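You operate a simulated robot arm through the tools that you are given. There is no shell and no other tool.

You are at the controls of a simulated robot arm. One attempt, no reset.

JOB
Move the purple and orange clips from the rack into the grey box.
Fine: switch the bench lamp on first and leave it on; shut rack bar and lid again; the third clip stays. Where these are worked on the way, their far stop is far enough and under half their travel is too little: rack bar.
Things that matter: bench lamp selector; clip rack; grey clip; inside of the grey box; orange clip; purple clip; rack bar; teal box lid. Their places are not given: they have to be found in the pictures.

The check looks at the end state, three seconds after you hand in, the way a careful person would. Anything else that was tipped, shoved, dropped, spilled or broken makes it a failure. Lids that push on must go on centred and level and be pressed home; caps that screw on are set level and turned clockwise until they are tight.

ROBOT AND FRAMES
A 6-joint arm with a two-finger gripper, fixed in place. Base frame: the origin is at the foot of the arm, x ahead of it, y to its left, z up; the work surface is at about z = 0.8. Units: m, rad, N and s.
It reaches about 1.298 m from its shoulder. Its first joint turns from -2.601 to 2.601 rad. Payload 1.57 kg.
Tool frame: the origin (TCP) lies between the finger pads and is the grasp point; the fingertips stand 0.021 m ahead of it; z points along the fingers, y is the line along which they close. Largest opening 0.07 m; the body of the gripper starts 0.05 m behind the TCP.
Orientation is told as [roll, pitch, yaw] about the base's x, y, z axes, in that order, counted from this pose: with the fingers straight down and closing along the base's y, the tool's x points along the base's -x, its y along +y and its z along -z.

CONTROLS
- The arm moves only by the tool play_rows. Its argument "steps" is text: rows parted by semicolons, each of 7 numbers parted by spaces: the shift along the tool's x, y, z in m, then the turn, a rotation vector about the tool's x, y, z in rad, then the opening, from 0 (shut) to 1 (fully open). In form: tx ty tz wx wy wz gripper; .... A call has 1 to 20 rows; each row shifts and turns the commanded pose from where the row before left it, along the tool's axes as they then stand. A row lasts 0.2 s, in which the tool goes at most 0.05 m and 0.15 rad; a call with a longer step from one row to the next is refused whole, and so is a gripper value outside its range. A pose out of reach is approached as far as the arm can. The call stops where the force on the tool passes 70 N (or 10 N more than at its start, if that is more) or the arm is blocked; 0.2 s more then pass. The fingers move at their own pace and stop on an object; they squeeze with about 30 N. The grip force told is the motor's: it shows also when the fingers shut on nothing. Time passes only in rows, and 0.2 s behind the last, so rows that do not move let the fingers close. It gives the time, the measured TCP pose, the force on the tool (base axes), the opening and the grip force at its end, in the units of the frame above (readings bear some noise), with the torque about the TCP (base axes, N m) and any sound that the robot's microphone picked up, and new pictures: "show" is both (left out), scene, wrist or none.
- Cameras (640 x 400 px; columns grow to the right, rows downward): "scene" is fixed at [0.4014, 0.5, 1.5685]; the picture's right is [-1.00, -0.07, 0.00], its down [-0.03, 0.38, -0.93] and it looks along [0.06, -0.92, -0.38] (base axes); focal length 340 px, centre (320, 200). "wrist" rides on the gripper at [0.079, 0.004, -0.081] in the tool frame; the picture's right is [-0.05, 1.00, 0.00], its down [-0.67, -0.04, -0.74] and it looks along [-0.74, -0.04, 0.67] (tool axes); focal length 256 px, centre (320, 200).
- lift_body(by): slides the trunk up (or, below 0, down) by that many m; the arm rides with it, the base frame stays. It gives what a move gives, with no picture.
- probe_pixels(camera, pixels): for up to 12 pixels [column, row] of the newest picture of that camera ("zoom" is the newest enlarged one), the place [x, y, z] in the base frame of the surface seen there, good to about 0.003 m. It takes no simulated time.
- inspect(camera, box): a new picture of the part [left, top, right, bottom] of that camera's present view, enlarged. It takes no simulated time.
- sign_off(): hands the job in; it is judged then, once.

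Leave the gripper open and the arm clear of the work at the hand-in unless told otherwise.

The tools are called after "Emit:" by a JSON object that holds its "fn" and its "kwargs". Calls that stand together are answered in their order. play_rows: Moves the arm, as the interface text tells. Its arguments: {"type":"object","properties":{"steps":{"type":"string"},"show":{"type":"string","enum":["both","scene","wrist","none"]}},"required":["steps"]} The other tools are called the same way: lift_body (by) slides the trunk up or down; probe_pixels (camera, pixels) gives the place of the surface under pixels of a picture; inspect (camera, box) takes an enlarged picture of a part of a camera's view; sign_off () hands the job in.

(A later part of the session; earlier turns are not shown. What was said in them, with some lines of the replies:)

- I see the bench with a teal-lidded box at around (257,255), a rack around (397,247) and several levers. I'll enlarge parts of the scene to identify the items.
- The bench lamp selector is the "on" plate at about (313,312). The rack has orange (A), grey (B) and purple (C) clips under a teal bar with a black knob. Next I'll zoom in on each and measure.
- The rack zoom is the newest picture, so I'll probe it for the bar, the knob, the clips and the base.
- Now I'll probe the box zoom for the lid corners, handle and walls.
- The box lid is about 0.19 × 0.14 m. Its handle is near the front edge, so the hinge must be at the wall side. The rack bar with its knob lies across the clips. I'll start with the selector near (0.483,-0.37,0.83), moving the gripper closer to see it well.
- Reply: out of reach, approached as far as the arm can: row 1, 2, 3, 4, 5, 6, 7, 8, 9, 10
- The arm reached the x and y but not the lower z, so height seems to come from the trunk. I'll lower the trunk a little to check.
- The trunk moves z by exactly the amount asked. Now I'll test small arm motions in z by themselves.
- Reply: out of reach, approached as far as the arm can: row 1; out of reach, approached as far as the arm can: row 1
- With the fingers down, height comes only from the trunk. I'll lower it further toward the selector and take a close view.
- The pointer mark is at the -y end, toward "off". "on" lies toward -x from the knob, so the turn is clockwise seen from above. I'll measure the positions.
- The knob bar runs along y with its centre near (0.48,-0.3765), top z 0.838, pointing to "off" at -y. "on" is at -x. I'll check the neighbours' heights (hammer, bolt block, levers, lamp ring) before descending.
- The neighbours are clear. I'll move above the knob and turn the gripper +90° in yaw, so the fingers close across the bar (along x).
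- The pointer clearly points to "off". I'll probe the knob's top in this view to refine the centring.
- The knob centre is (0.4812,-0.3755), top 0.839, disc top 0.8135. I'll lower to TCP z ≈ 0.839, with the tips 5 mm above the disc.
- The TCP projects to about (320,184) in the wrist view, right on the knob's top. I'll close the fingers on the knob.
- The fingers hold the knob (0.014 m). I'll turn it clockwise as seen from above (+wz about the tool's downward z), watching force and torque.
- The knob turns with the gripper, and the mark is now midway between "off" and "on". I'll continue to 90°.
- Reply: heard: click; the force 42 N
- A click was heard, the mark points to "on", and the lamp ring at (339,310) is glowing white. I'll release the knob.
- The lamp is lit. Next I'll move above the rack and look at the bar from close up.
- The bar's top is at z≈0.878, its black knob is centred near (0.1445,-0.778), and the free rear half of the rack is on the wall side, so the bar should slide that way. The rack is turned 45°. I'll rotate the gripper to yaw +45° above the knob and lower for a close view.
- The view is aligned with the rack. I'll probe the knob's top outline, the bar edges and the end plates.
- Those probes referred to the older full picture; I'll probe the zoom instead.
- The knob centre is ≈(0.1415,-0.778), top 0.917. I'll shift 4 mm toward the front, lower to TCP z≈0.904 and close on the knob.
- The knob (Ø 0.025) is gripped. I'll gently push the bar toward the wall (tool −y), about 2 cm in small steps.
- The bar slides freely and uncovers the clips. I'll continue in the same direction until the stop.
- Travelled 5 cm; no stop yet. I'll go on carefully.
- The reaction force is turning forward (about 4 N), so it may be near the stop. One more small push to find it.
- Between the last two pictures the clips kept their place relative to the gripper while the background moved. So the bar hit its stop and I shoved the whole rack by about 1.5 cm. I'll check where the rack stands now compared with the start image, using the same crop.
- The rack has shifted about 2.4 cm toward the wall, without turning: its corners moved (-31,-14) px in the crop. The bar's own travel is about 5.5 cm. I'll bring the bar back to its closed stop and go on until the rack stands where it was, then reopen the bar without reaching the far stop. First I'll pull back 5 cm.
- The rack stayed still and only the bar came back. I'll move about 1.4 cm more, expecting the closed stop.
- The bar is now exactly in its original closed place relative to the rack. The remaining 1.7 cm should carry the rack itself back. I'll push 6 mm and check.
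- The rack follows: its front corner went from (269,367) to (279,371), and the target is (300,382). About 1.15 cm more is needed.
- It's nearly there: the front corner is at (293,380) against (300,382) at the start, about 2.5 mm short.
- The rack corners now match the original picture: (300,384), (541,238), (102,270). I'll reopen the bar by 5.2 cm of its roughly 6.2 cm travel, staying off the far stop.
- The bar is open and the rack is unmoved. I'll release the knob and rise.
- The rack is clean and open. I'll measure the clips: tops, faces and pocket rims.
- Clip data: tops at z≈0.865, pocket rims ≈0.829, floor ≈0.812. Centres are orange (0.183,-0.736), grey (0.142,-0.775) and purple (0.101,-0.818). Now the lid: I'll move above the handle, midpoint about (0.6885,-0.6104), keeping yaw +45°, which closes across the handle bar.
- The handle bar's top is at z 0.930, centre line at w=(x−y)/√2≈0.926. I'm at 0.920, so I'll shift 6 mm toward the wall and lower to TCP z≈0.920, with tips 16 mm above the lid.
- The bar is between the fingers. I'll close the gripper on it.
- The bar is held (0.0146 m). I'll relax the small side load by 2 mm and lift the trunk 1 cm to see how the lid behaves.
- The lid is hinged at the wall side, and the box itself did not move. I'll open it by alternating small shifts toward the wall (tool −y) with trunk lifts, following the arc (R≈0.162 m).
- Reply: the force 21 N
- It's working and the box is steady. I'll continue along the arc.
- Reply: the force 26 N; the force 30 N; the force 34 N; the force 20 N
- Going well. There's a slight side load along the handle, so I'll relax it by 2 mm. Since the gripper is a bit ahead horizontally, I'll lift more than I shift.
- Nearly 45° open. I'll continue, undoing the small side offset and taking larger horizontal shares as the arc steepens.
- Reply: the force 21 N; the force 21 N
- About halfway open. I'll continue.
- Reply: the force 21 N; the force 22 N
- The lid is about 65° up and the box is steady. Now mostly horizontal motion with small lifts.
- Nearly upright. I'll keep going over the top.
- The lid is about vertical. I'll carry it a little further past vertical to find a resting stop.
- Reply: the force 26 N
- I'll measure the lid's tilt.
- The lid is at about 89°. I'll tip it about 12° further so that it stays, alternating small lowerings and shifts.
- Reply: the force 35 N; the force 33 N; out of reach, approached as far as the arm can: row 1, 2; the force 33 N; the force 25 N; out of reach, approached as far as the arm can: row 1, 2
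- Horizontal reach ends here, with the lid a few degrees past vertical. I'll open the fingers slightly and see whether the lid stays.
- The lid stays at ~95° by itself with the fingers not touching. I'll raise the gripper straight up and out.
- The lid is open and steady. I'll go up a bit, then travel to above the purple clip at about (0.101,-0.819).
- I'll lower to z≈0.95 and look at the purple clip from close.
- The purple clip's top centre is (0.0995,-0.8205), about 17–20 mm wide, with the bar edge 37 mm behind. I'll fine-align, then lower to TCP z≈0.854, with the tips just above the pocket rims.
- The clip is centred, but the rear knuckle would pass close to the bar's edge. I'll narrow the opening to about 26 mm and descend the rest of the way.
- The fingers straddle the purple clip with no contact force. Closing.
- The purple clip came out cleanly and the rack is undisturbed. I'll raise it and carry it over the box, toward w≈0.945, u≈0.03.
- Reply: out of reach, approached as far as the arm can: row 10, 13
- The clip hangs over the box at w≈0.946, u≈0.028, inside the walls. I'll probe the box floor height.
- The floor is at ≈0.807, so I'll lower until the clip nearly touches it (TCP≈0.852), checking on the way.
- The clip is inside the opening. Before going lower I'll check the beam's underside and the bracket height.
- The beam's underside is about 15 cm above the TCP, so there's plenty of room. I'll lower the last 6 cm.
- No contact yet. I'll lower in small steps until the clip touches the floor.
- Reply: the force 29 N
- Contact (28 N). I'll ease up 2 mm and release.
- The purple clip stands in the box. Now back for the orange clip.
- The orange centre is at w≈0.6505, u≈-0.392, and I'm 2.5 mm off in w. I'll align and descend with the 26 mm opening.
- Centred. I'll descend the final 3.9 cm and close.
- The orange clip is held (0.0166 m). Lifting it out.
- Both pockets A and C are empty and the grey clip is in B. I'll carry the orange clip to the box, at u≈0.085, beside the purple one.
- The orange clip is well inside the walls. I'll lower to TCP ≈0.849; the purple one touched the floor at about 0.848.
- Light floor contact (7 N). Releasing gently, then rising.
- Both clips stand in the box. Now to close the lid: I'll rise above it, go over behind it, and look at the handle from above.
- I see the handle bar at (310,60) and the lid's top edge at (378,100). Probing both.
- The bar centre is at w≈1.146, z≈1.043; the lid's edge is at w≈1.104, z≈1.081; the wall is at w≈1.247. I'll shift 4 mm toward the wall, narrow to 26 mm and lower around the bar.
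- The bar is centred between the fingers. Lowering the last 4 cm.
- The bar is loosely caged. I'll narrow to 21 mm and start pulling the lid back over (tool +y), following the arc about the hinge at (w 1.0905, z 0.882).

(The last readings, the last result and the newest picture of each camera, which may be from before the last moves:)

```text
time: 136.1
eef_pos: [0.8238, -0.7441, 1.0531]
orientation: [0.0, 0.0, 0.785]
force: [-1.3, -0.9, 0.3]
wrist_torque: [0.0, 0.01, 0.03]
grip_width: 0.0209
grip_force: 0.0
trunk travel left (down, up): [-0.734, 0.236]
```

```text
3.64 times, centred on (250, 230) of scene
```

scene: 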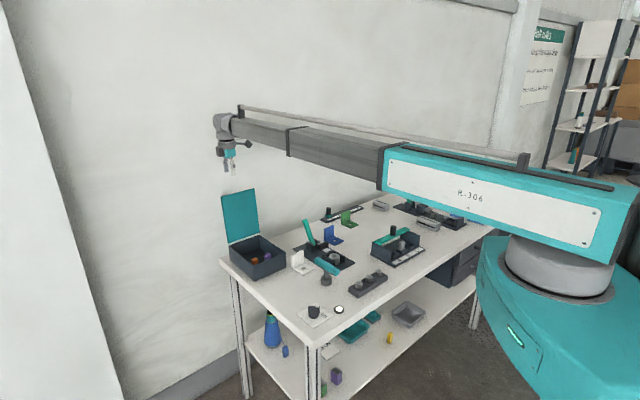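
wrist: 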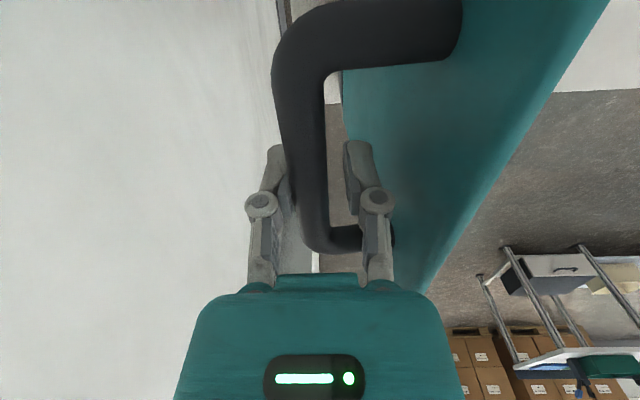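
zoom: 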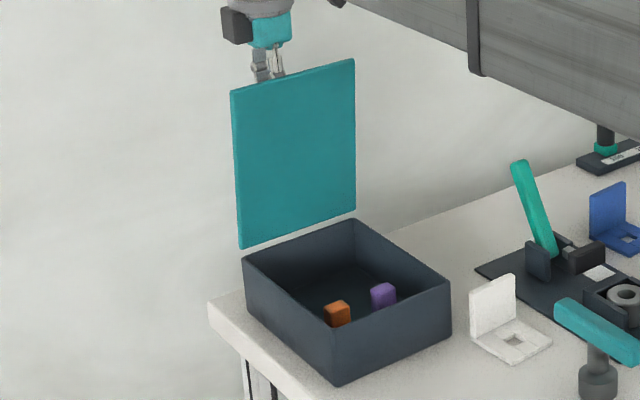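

The lid follows. I'll continue forward.

Emit:
{"fn": "play_rows", "kwargs": {"steps": "0 0.006 0 0 0 0 0.3;0 0.006 0 0 0 0 0.3;0 0.006 0 0 0 0 0.3;0 0.006 0 0 0 0 0.3;0 0.006 0 0 0 0 0.3;0 0 0 0 0 0 0.3", "show": "none"}}

Emit:
{"fn": "play_rows", "kwargs": {"steps": "0 0.006 0 0 0 0 0.3;0 0.006 0 0 0 0 0.3;0 0.006 0 0 0 0 0.3;0 0.006 0 0 0 0 0.3;0 0.006 0 0 0 0 0.3;0 0 0 0 0 0 0.3", "show": "wrist"}}

Emit:
{"fn": "inspect", "kwargs": {"camera": "scene", "box": [200, 175, 300, 285]}}

```text
time: 137.5
eef_pos: [0.804, -0.7244, 1.0534]
orientation: [0.0, 0.0, 0.784]
force: [0.8, -1.5, 0.0]
wrist_torque: [0.0, 0.0, 0.0]
grip_width: 0.0222
grip_force: 0.6
trunk travel left (down, up): [-0.734, 0.236]
```

```text
time: 138.9
eef_pos: [0.7846, -0.7024, 1.0528]
orientation: [-0.002, 0.001, 0.786]
force: [-0.1, -0.4, 0.9]
wrist_torque: [-0.01, -0.04, -0.04]
grip_width: 0.0214
grip_force: 0.5
trunk travel left (down, up): [-0.734, 0.236]
```

wrist: 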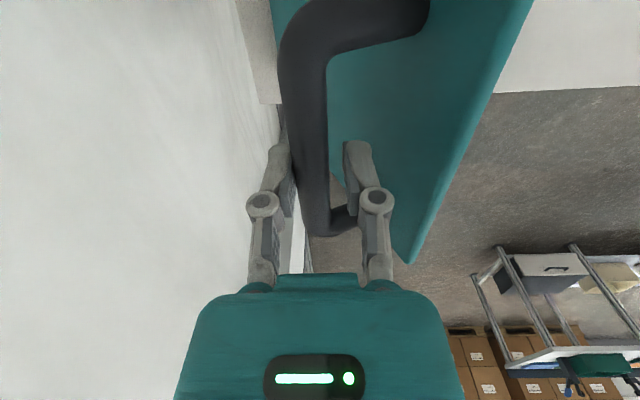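

```text
3.64 times, centred on (250, 230) of scene
```

zoom: 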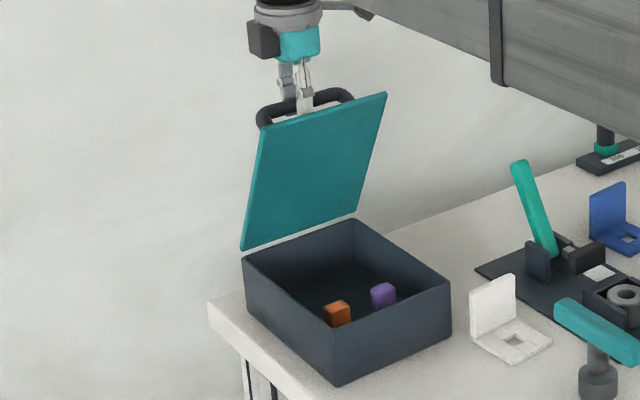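

Emit:
{"fn": "lift_body", "kwargs": {"by": -0.008}}

Emit:
{"fn": "play_rows", "kwargs": {"steps": "0 0.006 0 0 0 0 0.3;0 0.006 0 0 0 0 0.3;0 0.006 0 0 0 0 0.3;0 0.006 0 0 0 0 0.3;0 0 0 0 0 0 0.3", "show": "none"}}

Emit:
{"fn": "lift_body", "kwargs": {"by": -0.012}}

Emit:
{"fn": "play_rows", "kwargs": {"steps": "0 0.006 0 0 0 0 0.3;0 0.006 0 0 0 0 0.3;0 0.006 0 0 0 0 0.3;0 0 0 0 0 0 0.3", "show": "wrist"}}

Emit:
{"fn": "inspect", "kwargs": {"camera": "scene", "box": [200, 175, 300, 285]}}

```text
time: 139.5
eef_pos: [0.7829, -0.7035, 1.0449]
orientation: [0.0, 0.002, 0.786]
force: [1.3, 0.8, -0.5]
wrist_torque: [0.03, -0.02, 0.02]
grip_width: 0.0207
grip_force: 0.0
trunk travel left (down, up): [-0.726, 0.244]
```

```text
time: 140.7
eef_pos: [0.7662, -0.6857, 1.0442]
orientation: [-0.001, -0.002, 0.786]
force: [-0.7, -1.3, -0.8]
wrist_torque: [-0.02, 0.05, 0.01]
grip_width: 0.0214
grip_force: 0.1
trunk travel left (down, up): [-0.726, 0.244]
```

```text
time: 141.3
eef_pos: [0.7658, -0.6863, 1.0322]
orientation: [0.001, 0.0, 0.785]
force: [0.1, 0.3, 0.4]
wrist_torque: [-0.02, -0.05, -0.03]
grip_width: 0.0208
grip_force: 0.1
trunk travel left (down, up): [-0.714, 0.256]
```

```text
time: 142.3
eef_pos: [0.7525, -0.6739, 1.0326]
orientation: [0.0, 0.001, 0.785]
force: [0.7, -0.7, -0.4]
wrist_torque: [-0.02, -0.01, -0.01]
grip_width: 0.0218
grip_force: 0.6
trunk travel left (down, up): [-0.714, 0.256]
```

wrist: 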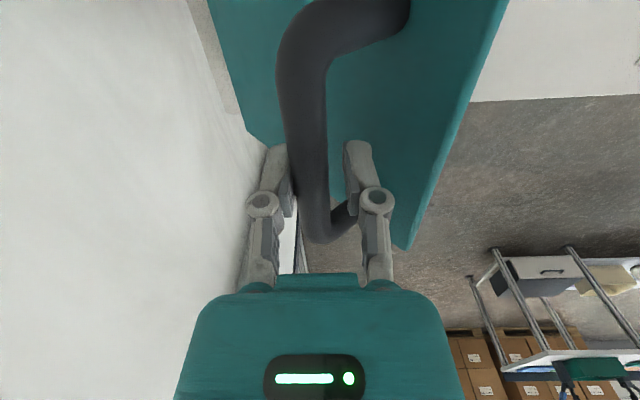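

```text
3.64 times, centred on (250, 230) of scene
```

zoom: 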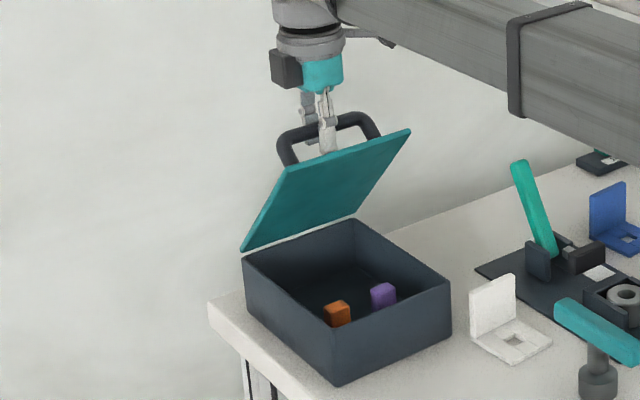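

Emit:
{"fn": "lift_body", "kwargs": {"by": -0.015}}

Emit:
{"fn": "play_rows", "kwargs": {"steps": "0 0.005 0 0 0 0 0.3;0 0.005 0 0 0 0 0.3;0 0.005 0 0 0 0 0.3;0 0.005 0 0 0 0 0.3;0 0 0 0 0 0 0.3", "show": "none"}}

Emit:
{"fn": "lift_body", "kwargs": {"by": -0.018}}

Emit:
{"fn": "play_rows", "kwargs": {"steps": "0 0.005 0 0 0 0 0.3;0 0.005 0 0 0 0 0.3;0 0.005 0 0 0 0 0.3;0 0.004 0 0 0 0 0.3;0 0 0 0 0 0 0.3", "show": "wrist"}}

Emit:
{"fn": "inspect", "kwargs": {"camera": "scene", "box": [200, 175, 300, 285]}}

```text
time: 142.9
eef_pos: [0.7525, -0.6738, 1.0167]
orientation: [0.0, 0.0, 0.784]
force: [0.9, -0.6, 0.2]
wrist_torque: [0.01, -0.02, 0.0]
grip_width: 0.0209
grip_force: 0.1
trunk travel left (down, up): [-0.699, 0.271]
```

```text
time: 144.1
eef_pos: [0.7389, -0.6587, 1.0184]
orientation: [0.002, 0.0, 0.787]
force: [0.5, -1.4, -1.1]
wrist_torque: [-0.02, 0.02, -0.02]
grip_width: 0.0217
grip_force: 0.6
trunk travel left (down, up): [-0.699, 0.271]
```

```text
time: 144.8
eef_pos: [0.7395, -0.6593, 1.0011]
orientation: [-0.001, 0.001, 0.786]
force: [0.2, 0.7, 0.1]
wrist_torque: [0.01, -0.01, 0.0]
grip_width: 0.0212
grip_force: 0.1
trunk travel left (down, up): [-0.681, 0.289]
```

```text
time: 146.0
eef_pos: [0.7264, -0.6456, 0.9993]
orientation: [0.003, -0.001, 0.787]
force: [2.2, -2.7, -8.2]
wrist_torque: [-0.09, 0.02, -0.1]
grip_width: 0.0224
grip_force: 1.2
trunk travel left (down, up): [-0.681, 0.289]
```

wrist: 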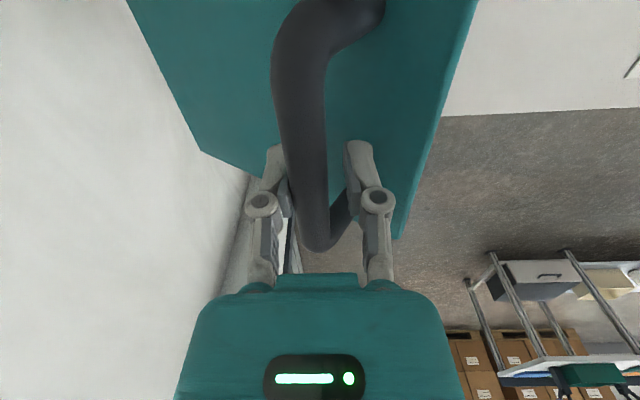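

```text
3.64 times, centred on (250, 230) of scene
```

zoom: 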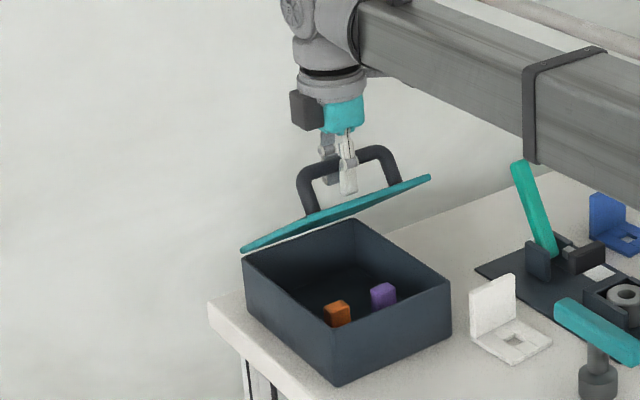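

Emit:
{"fn": "lift_body", "kwargs": {"by": -0.015}}

Emit:
{"fn": "play_rows", "kwargs": {"steps": "0 0.004 0 0 0 0 0.3;0 0.004 0 0 0 0 0.3;0 0.004 0 0 0 0 0.3;0 0.004 0 0 0 0 0.3;0 0 0 0 0 0 0.3", "show": "none"}}

Emit:
{"fn": "lift_body", "kwargs": {"by": -0.018}}

Emit:
{"fn": "play_rows", "kwargs": {"steps": "0 0.004 0 0 0 0 0.3;0 0.004 0 0 0 0 0.3;0 0.004 0 0 0 0 0.3;0 0 0 0 0 0 0.3", "show": "wrist"}}

Emit:
{"fn": "inspect", "kwargs": {"camera": "scene", "box": [210, 195, 300, 285]}}

```text
time: 146.6
eef_pos: [0.7254, -0.6466, 0.9849]
orientation: [0.0, 0.0, 0.784]
force: [-0.8, 0.3, -0.1]
wrist_torque: [-0.03, 0.06, -0.05]
grip_width: 0.0209
grip_force: 0.1
trunk travel left (down, up): [-0.666, 0.304]
```

```text
time: 147.8
eef_pos: [0.715, -0.633, 0.9851]
orientation: [0.001, -0.001, 0.786]
force: [0.2, -1.0, -0.5]
wrist_torque: [0.08, 0.08, 0.03]
grip_width: 0.0226
grip_force: 1.2
trunk travel left (down, up): [-0.666, 0.304]
```

```text
time: 148.4
eef_pos: [0.7149, -0.6343, 0.9677]
orientation: [0.0, 0.0, 0.786]
force: [0.4, 0.3, -0.8]
wrist_torque: [0.04, -0.02, 0.0]
grip_width: 0.021
grip_force: 0.0
trunk travel left (down, up): [-0.648, 0.322]
```

```text
time: 149.4
eef_pos: [0.7071, -0.6249, 0.9659]
orientation: [0.001, 0.002, 0.786]
force: [3.1, -3.2, -6.0]
wrist_torque: [-0.02, 0.08, -0.05]
grip_width: 0.0229
grip_force: 1.5
trunk travel left (down, up): [-0.648, 0.322]
```

wrist: 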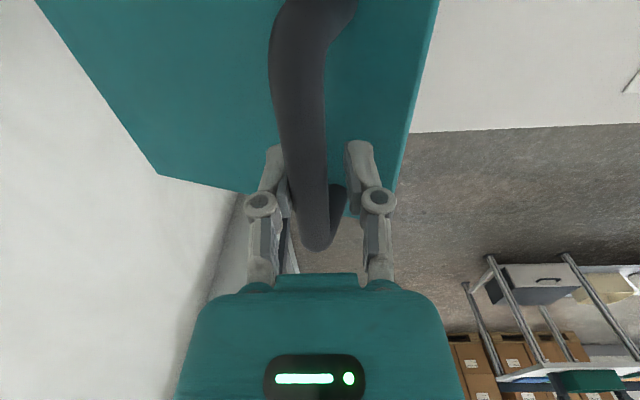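

```text
4.44 times, centred on (255, 240) of scene
```

zoom: 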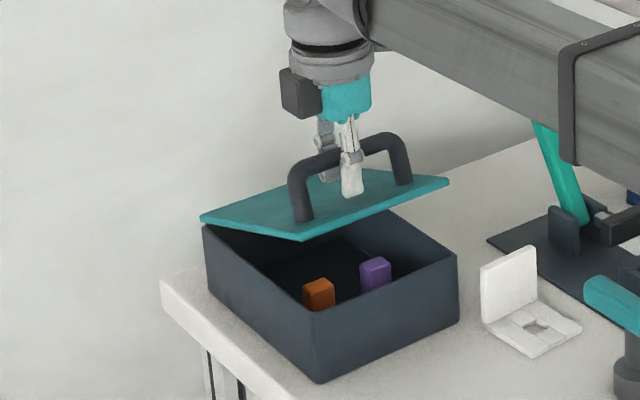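

Emit:
{"fn": "lift_body", "kwargs": {"by": -0.015}}

Emit:
{"fn": "play_rows", "kwargs": {"steps": "0 0.004 0 0 0 0 0.3;0 0.004 0 0 0 0 0.3;0 0 0 0 0 0 0.3", "show": "none"}}

Emit:
{"fn": "lift_body", "kwargs": {"by": -0.013}}

Emit:
{"fn": "play_rows", "kwargs": {"steps": "0 0.003 0 0 0 0 0.3;0 0.003 0 0 0 0 0.3;0 0 0 0 0 0 0.3", "show": "wrist"}}

Emit:
{"fn": "inspect", "kwargs": {"camera": "scene", "box": [210, 195, 300, 285]}}

```text
time: 150.1
eef_pos: [0.7069, -0.6253, 0.9516]
orientation: [0.001, 0.0, 0.784]
force: [-0.7, 0.4, 0.4]
wrist_torque: [0.01, -0.03, 0.02]
grip_width: 0.0212
grip_force: 0.1
trunk travel left (down, up): [-0.633, 0.337]
```

```text
time: 150.9
eef_pos: [0.7024, -0.6213, 0.9515]
orientation: [0.002, 0.0, 0.785]
force: [6.8, -6.6, -6.2]
wrist_torque: [0.09, 0.16, -0.01]
grip_width: 0.0268
grip_force: 4.4
trunk travel left (down, up): [-0.633, 0.337]
```

```text
time: 151.5
eef_pos: [0.7011, -0.6184, 0.9394]
orientation: [0.002, 0.001, 0.785]
force: [0.5, -0.3, 0.1]
wrist_torque: [0.0, -0.04, -0.01]
grip_width: 0.0208
grip_force: 0.0
trunk travel left (down, up): [-0.62, 0.35]
```

```text
time: 152.3
eef_pos: [0.6992, -0.6169, 0.9367]
orientation: [0.002, 0.0, 0.785]
force: [6.2, -7.8, -7.0]
wrist_torque: [0.15, 0.14, -0.01]
grip_width: 0.0267
grip_force: 4.0
trunk travel left (down, up): [-0.62, 0.35]
```

wrist: 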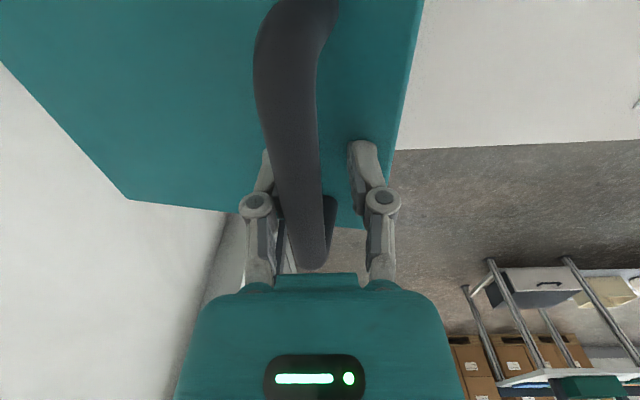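

```text
4.44 times, centred on (255, 240) of scene
```

zoom: 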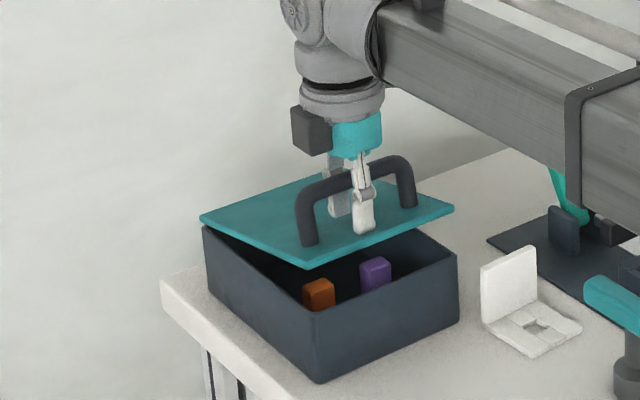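

The lid is about 10° short of shut. I'll open the fingers to straddle the bar and push the lid surface down with the fingertips.

Emit:
{"fn": "play_rows", "kwargs": {"steps": "0 0 0 0 0 0 0.45;0 0 0 0 0 0 0.55;0 0 0 0 0 0 0.55", "show": "none"}}

Emit:
{"fn": "lift_body", "kwargs": {"by": -0.015}}

Emit:
{"fn": "lift_body", "kwargs": {"by": -0.01}}

Emit:
{"fn": "inspect", "kwargs": {"camera": "scene", "box": [210, 195, 300, 285]}}

Emit:
{"fn": "inspect", "kwargs": {"camera": "wrist", "box": [200, 100, 440, 280]}}

```text
time: 153.1
eef_pos: [0.6965, -0.6151, 0.9385]
orientation: [-0.001, 0.0, 0.785]
force: [1.2, -0.1, -0.5]
wrist_torque: [-0.01, 0.03, 0.03]
grip_width: 0.0384
grip_force: 0.0
trunk travel left (down, up): [-0.62, 0.35]
```

```text
time: 153.7
eef_pos: [0.6972, -0.6151, 0.9248]
orientation: [0.0, 0.0, 0.786]
force: [-0.8, 0.4, -0.3]
wrist_torque: [0.01, -0.03, 0.02]
grip_width: 0.0385
grip_force: 0.0
trunk travel left (down, up): [-0.605, 0.365]
```

```text
time: 154.3
eef_pos: [0.6972, -0.6152, 0.9147]
orientation: [0.0, -0.001, 0.786]
force: [-0.5, 0.7, -1.1]
wrist_torque: [0.03, 0.0, -0.01]
grip_width: 0.0384
grip_force: 0.1
trunk travel left (down, up): [-0.595, 0.375]
```

```text
4.44 times, centred on (255, 240) of scene
```

zoom: 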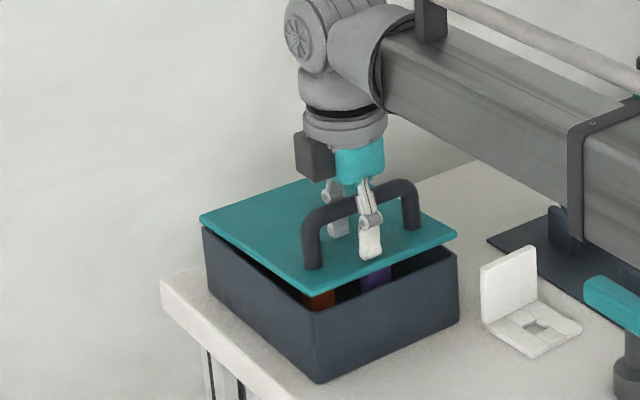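

```text
2.22 times, centred on (320, 190) of wrist
```

zoom: 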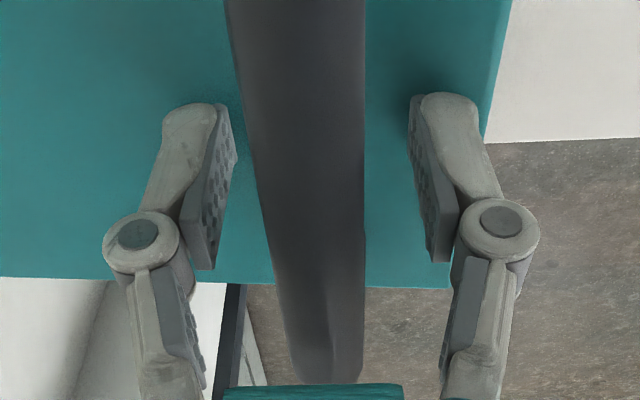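

The lid is being pushed down with almost no force. I'll lower further, watching the force.

Emit:
{"fn": "lift_body", "kwargs": {"by": -0.006}}

Emit:
{"fn": "lift_body", "kwargs": {"by": -0.004}}

Emit:
{"fn": "inspect", "kwargs": {"camera": "scene", "box": [210, 195, 300, 285]}}

```text
time: 154.8
eef_pos: [0.6963, -0.6163, 0.9071]
orientation: [0.0, -0.001, 0.784]
force: [1.3, 0.2, -0.1]
wrist_torque: [-0.02, 0.0, -0.03]
grip_width: 0.0384
grip_force: 0.1
trunk travel left (down, up): [-0.589, 0.381]
```

```text
time: 155.4
eef_pos: [0.6973, -0.615, 0.9051]
orientation: [0.0, -0.001, 0.785]
force: [0.4, -0.1, -0.5]
wrist_torque: [0.02, -0.02, 0.02]
grip_width: 0.0386
grip_force: 0.1
trunk travel left (down, up): [-0.585, 0.385]
```

```text
4.44 times, centred on (255, 240) of scene
```

zoom: 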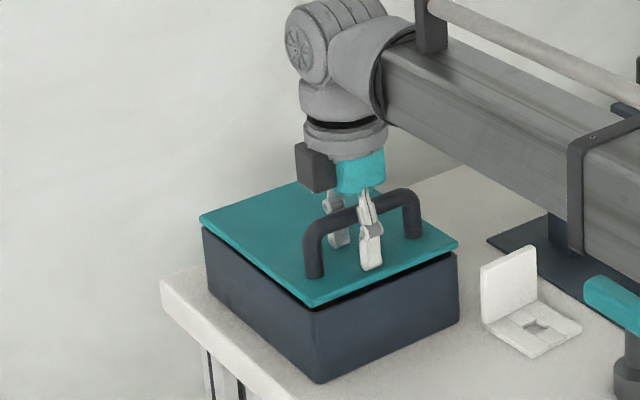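

A small gap still shows at the front. I'll press a bit further until there's firm contact.

Emit:
{"fn": "lift_body", "kwargs": {"by": -0.003}}

Emit:
{"fn": "lift_body", "kwargs": {"by": -0.002}}

```text
time: 155.9
eef_pos: [0.6964, -0.6148, 0.9014]
orientation: [0.0, 0.001, 0.787]
force: [0.2, -0.1, 1.0]
wrist_torque: [-0.01, -0.01, 0.04]
grip_width: 0.0384
grip_force: 0.0
trunk travel left (down, up): [-0.582, 0.388]
```

```text
time: 156.4
eef_pos: [0.6967, -0.6144, 0.8999]
orientation: [-0.001, 0.0, 0.784]
force: [0.4, -0.3, 6.1]
wrist_torque: [-0.09, -0.05, -0.04]
grip_width: 0.0394
grip_force: 0.1
trunk travel left (down, up): [-0.58, 0.39]
```

Emit:
{"fn": "lift_body", "kwargs": {"by": -0.002}}

Emit:
{"fn": "inspect", "kwargs": {"camera": "scene", "box": [220, 215, 300, 285]}}

```text
time: 156.9
eef_pos: [0.6973, -0.6153, 0.8994]
orientation: [-0.002, -0.002, 0.785]
force: [2.3, -1.6, 20.8]
wrist_torque: [-0.34, -0.33, 0.0]
grip_width: 0.0408
grip_force: 1.9
trunk travel left (down, up): [-0.578, 0.392]
```

```text
5.71 times, centred on (260, 250) of scene
```

zoom: 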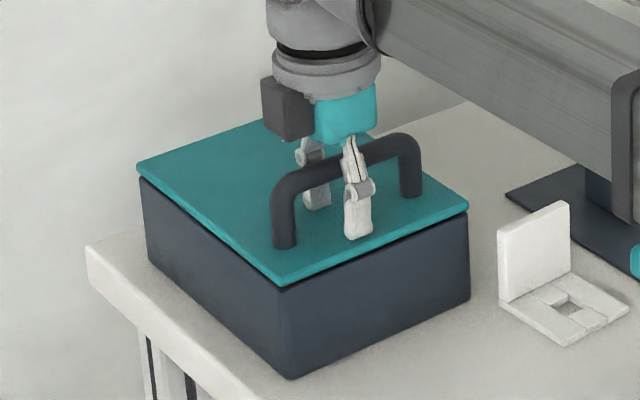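

The lid is firmly shut (21 N), and its corners match the first picture. I'll rise clear of the handle and check that it stays.

Emit:
{"fn": "lift_body", "kwargs": {"by": 0.05}}

Emit:
{"fn": "lift_body", "kwargs": {"by": 0.08}}

Emit:
{"fn": "inspect", "kwargs": {"camera": "scene", "box": [220, 215, 300, 285]}}

```text
time: 157.9
eef_pos: [0.6981, -0.6153, 0.9469]
orientation: [0.001, 0.001, 0.785]
force: [-0.3, -0.4, -0.4]
wrist_torque: [0.0, 0.02, 0.0]
grip_width: 0.0385
grip_force: 0.1
trunk travel left (down, up): [-0.628, 0.342]
```

```text
time: 159.0
eef_pos: [0.6966, -0.615, 1.0257]
orientation: [0.0, 0.0, 0.784]
force: [-0.1, -0.9, 0.5]
wrist_torque: [-0.02, -0.01, 0.01]
grip_width: 0.0386
grip_force: 0.2
trunk travel left (down, up): [-0.708, 0.262]
```

```text
5.71 times, centred on (260, 250) of scene
```

zoom: 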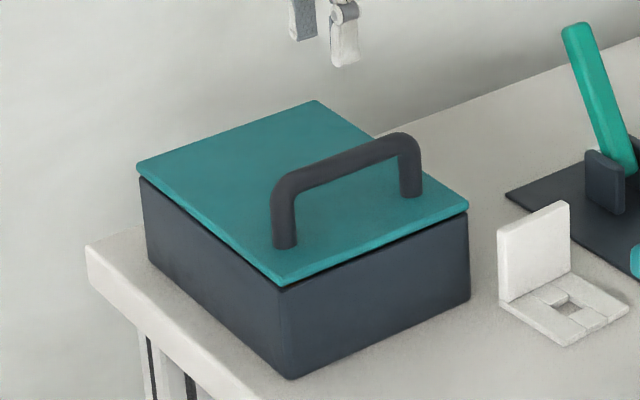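

The box looks exactly as at the start. Now back to the rack to close the bar: I'll move above the knob, which I left at about (0.178,-0.8135).

Emit:
{"fn": "play_rows", "kwargs": {"steps": "0.04223 0.01884 0 0 0 0 0.8;0.04223 0.01884 0 0 0 0 0.8;0.04223 0.01884 0 0 0 0 0.8;0.04223 0.01884 0 0 0 0 0.8;0.04223 0.01884 0 0 0 0 0.8;0.04223 0.01884 0 0 0 0 0.8;0.04223 0.01884 0 0 0 0 0.8;0.04223 0.01884 0 0 0 0 0.8;0.04223 0.01884 0 0 0 0 0.8;0.04223 0.01884 0 0 0 0 0.8;0.04223 0.01884 0 0 0 0 0.8;0.04223 0.01884 0 0 0 0 0.8;0 0 0 0 0 0 0.8", "show": "scene"}}

Emit:
{"fn": "lift_body", "kwargs": {"by": -0.055}}

Emit:
{"fn": "inspect", "kwargs": {"camera": "wrist", "box": [160, 0, 480, 200]}}

Emit:
{"fn": "inspect", "kwargs": {"camera": "scene", "box": [365, 220, 430, 270]}}

```text
time: 161.8
eef_pos: [0.1776, -0.8121, 1.0278]
orientation: [0.001, 0.0, 0.784]
force: [-0.2, 1.1, 0.4]
wrist_torque: [-0.01, -0.03, 0.01]
grip_width: 0.0558
grip_force: 0.1
trunk travel left (down, up): [-0.708, 0.262]
```

scene: 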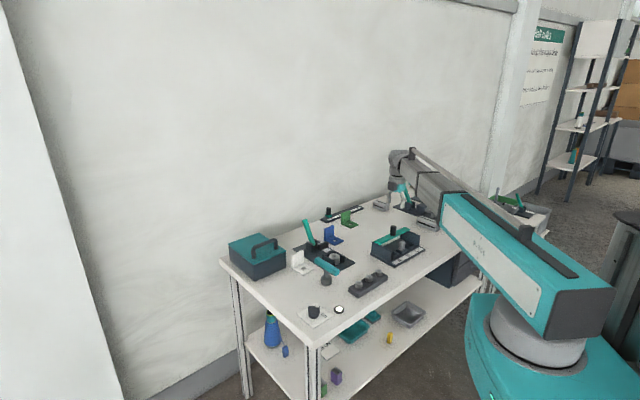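

```text
time: 162.8
eef_pos: [0.1784, -0.8125, 0.9723]
orientation: [0.0, 0.0, 0.783]
force: [0.2, 0.4, -0.1]
wrist_torque: [-0.02, -0.03, -0.03]
grip_width: 0.056
grip_force: 0.1
trunk travel left (down, up): [-0.653, 0.317]
```

```text
2.00 times, centred on (320, 100) of wrist
```

zoom: 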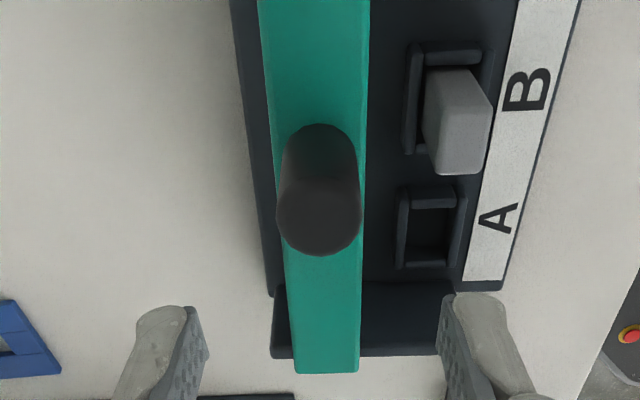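

```text
8.00 times, centred on (398, 245) of scene
```

zoom: 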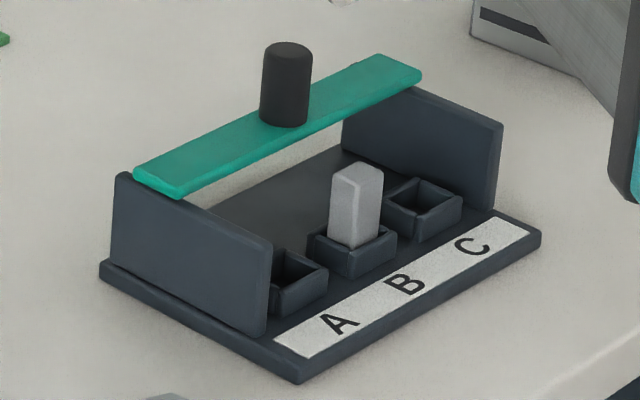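

The rack hasn't moved and grey stands alone in B. I'll lower around the knob and close on it.

Emit:
{"fn": "lift_body", "kwargs": {"by": -0.069}}

Emit:
{"fn": "play_rows", "kwargs": {"steps": "0 0 0 0 0 0 0.6;0 0 0 0 0 0 0.45;0 0 0 0 0 0 0.3;0 0 0 0 0 0 0.1;0 0 0 0 0 0 0;0 0 0 0 0 0 0", "show": "wrist"}}

```text
time: 163.9
eef_pos: [0.1786, -0.8132, 0.9046]
orientation: [-0.001, 0.0, 0.785]
force: [0.0, -0.5, 0.5]
wrist_torque: [-0.01, 0.01, -0.02]
grip_width: 0.0561
grip_force: 0.0
trunk travel left (down, up): [-0.584, 0.386]
```

```text
time: 165.3
eef_pos: [0.1788, -0.8123, 0.9038]
orientation: [0.001, -0.001, 0.787]
force: [-0.5, -0.4, 1.7]
wrist_torque: [0.01, -0.02, 0.03]
grip_width: 0.025
grip_force: 30.3
trunk travel left (down, up): [-0.584, 0.386]
```

wrist: 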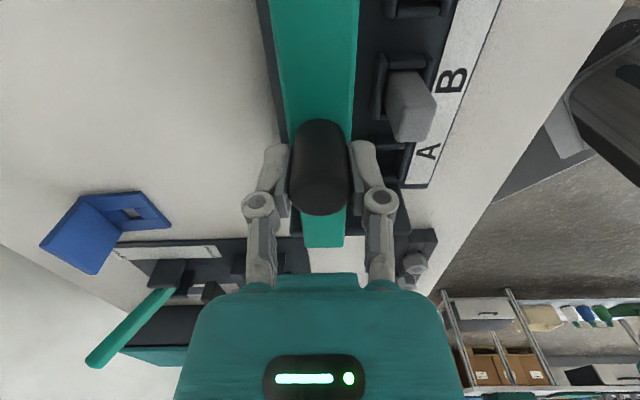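

Gripped. Sliding the bar forward 4.8 cm in small steps.

Emit:
{"fn": "play_rows", "kwargs": {"steps": "0 0.004 0 0 0 0 0;0 0.004 0 0 0 0 0;0 0.004 0 0 0 0 0;0 0.004 0 0 0 0 0;0 0.004 0 0 0 0 0;0 0.004 0 0 0 0 0;0 0.004 0 0 0 0 0;0 0.004 0 0 0 0 0;0 0.004 0 0 0 0 0;0 0.004 0 0 0 0 0;0 0.004 0 0 0 0 0;0 0.004 0 0 0 0 0;0 0 0 0 0 0 0", "show": "wrist"}}

Emit:
{"fn": "inspect", "kwargs": {"camera": "scene", "box": [365, 220, 430, 270]}}

```text
time: 168.1
eef_pos: [0.1448, -0.7785, 0.9027]
orientation: [0.0, 0.002, 0.785]
force: [2.3, 1.6, -0.6]
wrist_torque: [0.02, -0.03, 0.01]
grip_width: 0.0251
grip_force: 30.6
trunk travel left (down, up): [-0.584, 0.386]
```

wrist: 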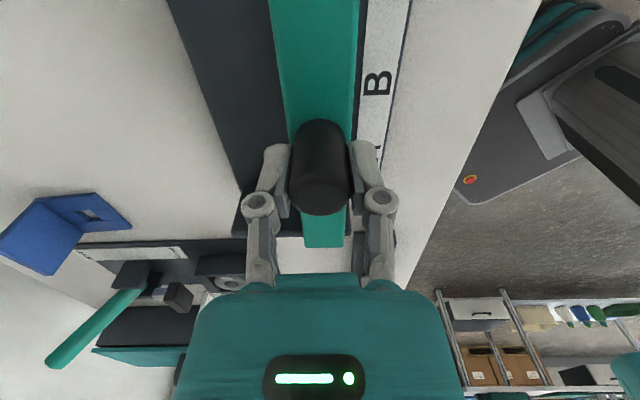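

```text
8.00 times, centred on (398, 245) of scene
```

zoom: 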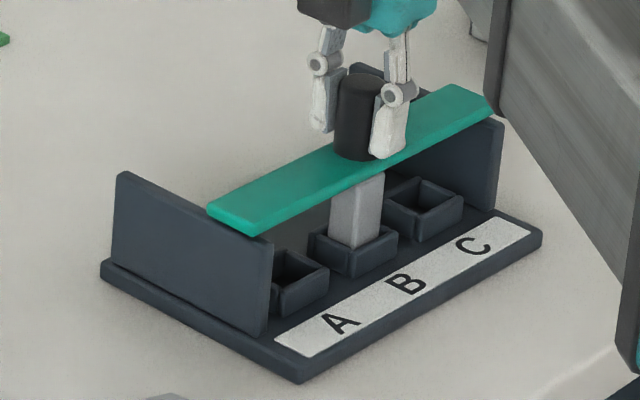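

About 3 mm remain. Moving 1 mm at a time toward the closed stop.

Emit:
{"fn": "play_rows", "kwargs": {"steps": "0 0.001 0 0 0 0 0;0 0.001 0 0 0 0 0;0 0 0 0 0 0 0", "show": "none"}}

Emit:
{"fn": "play_rows", "kwargs": {"steps": "0 0.001 0 0 0 0 0;0 0 0 0 0 0 0", "show": "wrist"}}

Emit:
{"fn": "inspect", "kwargs": {"camera": "scene", "box": [365, 220, 430, 270]}}

```text
time: 168.9
eef_pos: [0.1439, -0.7776, 0.9032]
orientation: [0.0, -0.001, 0.787]
force: [-0.3, 0.2, 2.6]
wrist_torque: [-0.11, 0.09, 0.04]
grip_width: 0.0251
grip_force: 30.3
trunk travel left (down, up): [-0.584, 0.386]
```

```text
time: 169.5
eef_pos: [0.1429, -0.7764, 0.903]
orientation: [0.0, -0.001, 0.785]
force: [-0.4, -1.6, 2.1]
wrist_torque: [-0.06, 0.1, 0.03]
grip_width: 0.025
grip_force: 30.3
trunk travel left (down, up): [-0.584, 0.386]
```

wrist: 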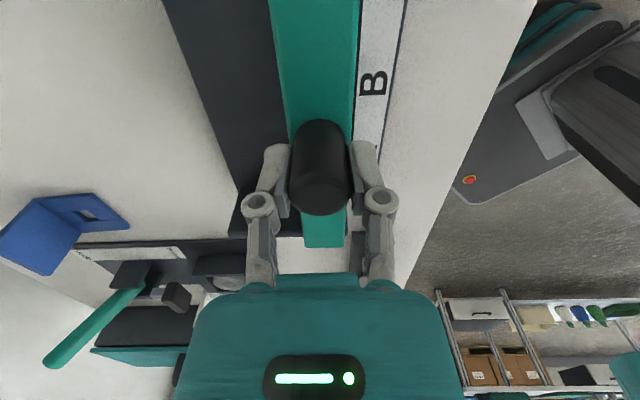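

```text
8.00 times, centred on (398, 245) of scene
```

zoom: 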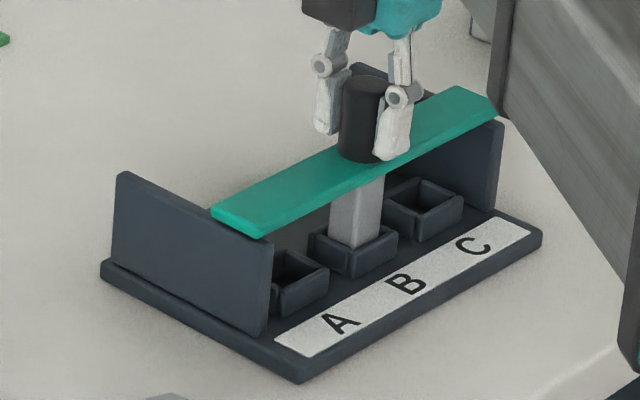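

The bar matches its original position, with its left end at (211,210) as before, and the rack hasn't moved. One last 1 mm nudge to seat it at its stop, then release.

Emit:
{"fn": "play_rows", "kwargs": {"steps": "0 0.001 0 0 0 0 0;0 0 0 0 0 0 0", "show": "none"}}

Emit:
{"fn": "play_rows", "kwargs": {"steps": "0 0 0 0 0 0 0.3;0 0 0 0 0 0 0.5;0 0 0 0 0 0 0.8;0 0 0 0 0 0 1;0 0 0 0 0 0 1", "show": "none"}}

Emit:
{"fn": "lift_body", "kwargs": {"by": 0.15}}

Emit:
{"fn": "inspect", "kwargs": {"camera": "scene", "box": [365, 220, 430, 270]}}

```text
time: 170.1
eef_pos: [0.1423, -0.7764, 0.9027]
orientation: [0.001, -0.001, 0.787]
force: [2.5, -4.4, 4.8]
wrist_torque: [-0.11, -0.07, 0.06]
grip_width: 0.0247
grip_force: 30.4
trunk travel left (down, up): [-0.584, 0.386]
```

```text
time: 171.3
eef_pos: [0.1418, -0.7753, 0.9037]
orientation: [0.0, 0.001, 0.787]
force: [0.2, -0.4, 0.5]
wrist_torque: [0.0, -0.01, 0.0]
grip_width: 0.07
grip_force: 0.1
trunk travel left (down, up): [-0.584, 0.386]
```

```text
time: 173.0
eef_pos: [0.1411, -0.7769, 1.0527]
orientation: [0.002, 0.002, 0.787]
force: [0.3, 0.0, -0.1]
wrist_torque: [-0.01, -0.01, 0.01]
grip_width: 0.0699
grip_force: 0.1
trunk travel left (down, up): [-0.734, 0.236]
```

```text
8.00 times, centred on (398, 245) of scene
```

zoom: 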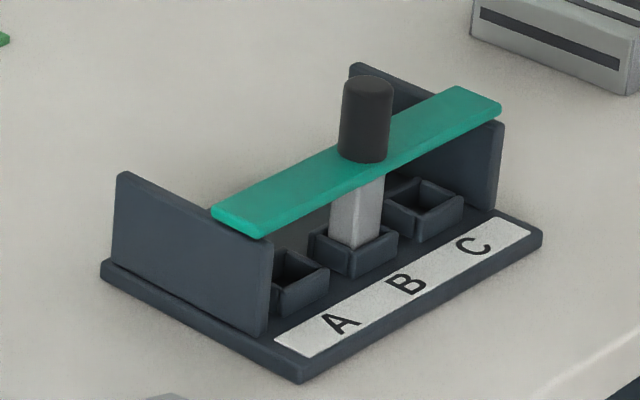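

The bar is shut and the rack is in its place. I'll raise the arm clear and take a final look at everything.

Emit:
{"fn": "lift_body", "kwargs": {"by": 0.16}}

Emit:
{"fn": "play_rows", "kwargs": {"steps": "0 0.03 0 0 0 0 1;0 0.03 0 0 0 0 1;0 0.03 0 0 0 0 1;0 0 0 0 0 0 1"}}

Emit:
{"fn": "inspect", "kwargs": {"camera": "scene", "box": [210, 200, 370, 330]}}

Emit:
{"fn": "inspect", "kwargs": {"camera": "scene", "box": [350, 170, 520, 280]}}

```text
time: 174.8
eef_pos: [0.1422, -0.7745, 1.2134]
orientation: [0.001, 0.0, 0.786]
force: [0.8, 0.6, -0.4]
wrist_torque: [0.02, -0.01, -0.01]
grip_width: 0.0701
grip_force: 0.0
trunk travel left (down, up): [-0.894, 0.076]
```

```text
time: 175.8
eef_pos: [0.0801, -0.7133, 1.2135]
orientation: [0.0, -0.001, 0.785]
force: [0.0, -0.9, -0.1]
wrist_torque: [-0.04, 0.0, -0.02]
grip_width: 0.07
grip_force: 0.0
trunk travel left (down, up): [-0.894, 0.076]
```

scene: 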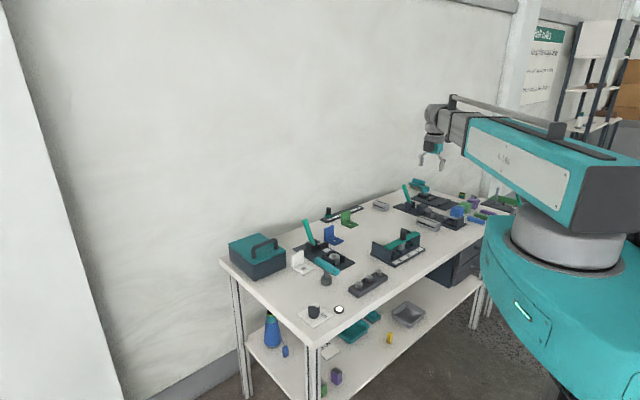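
wrist: 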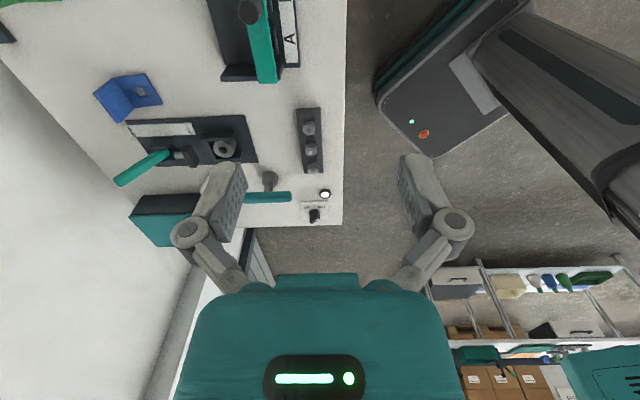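

```text
3.08 times, centred on (290, 265) of scene
```

zoom: 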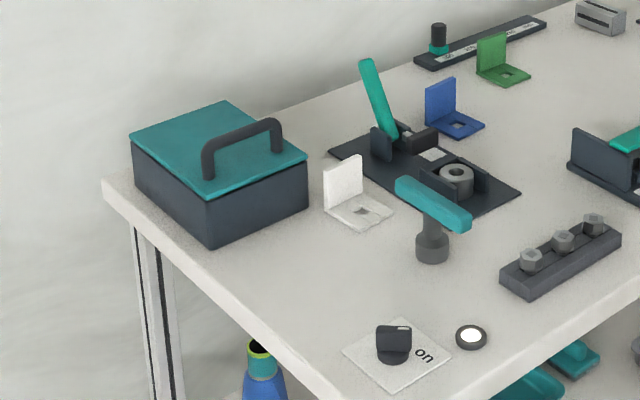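

```text
3.64 times, centred on (435, 225) of scene
```

zoom: 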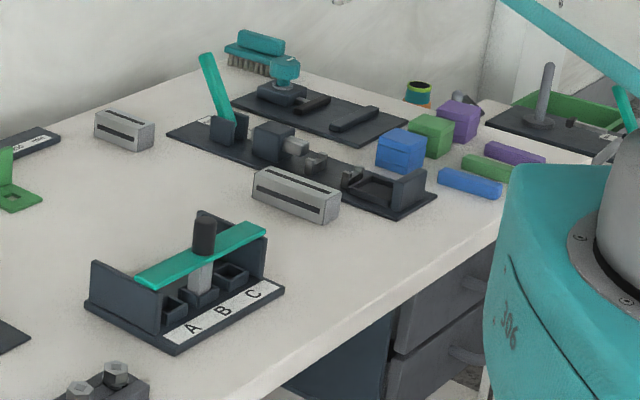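

Everything is in order. The lamp is on, the lid and rack bar are shut, and purple and orange are in the box. Grey is still in slot B, nothing else is disturbed, and the open gripper is clear of the work. Handing in.

Emit:
{"fn": "sign_off", "kwargs": {}}

```text
The job is handed in.
```

I moved the purple and orange clips from the rack into the grey box and handed the job in. I don't have the check's verdict.

- **Lamp:** I switched it on first and it is still lit.
- **Box:** Both clips stand upright inside. The lid is shut and pressed down, and it looks the same as in the first picture.
- **Rack:** The bar is shut and the grey clip is still in slot B.
- **Arm:** The gripper is open and clear of the bench.

**Rack was shoved:** When I first opened the bar, I pushed past its far stop and shifted the whole rack about 1.7 cm toward the wall. I pulled it back straight away. In the final picture its corners match the starting ones to within about 1–2 mm. I then reopened the bar to about 5 cm of its roughly 6 cm travel, without touching the stop.

Nothing else on the bench looks moved.
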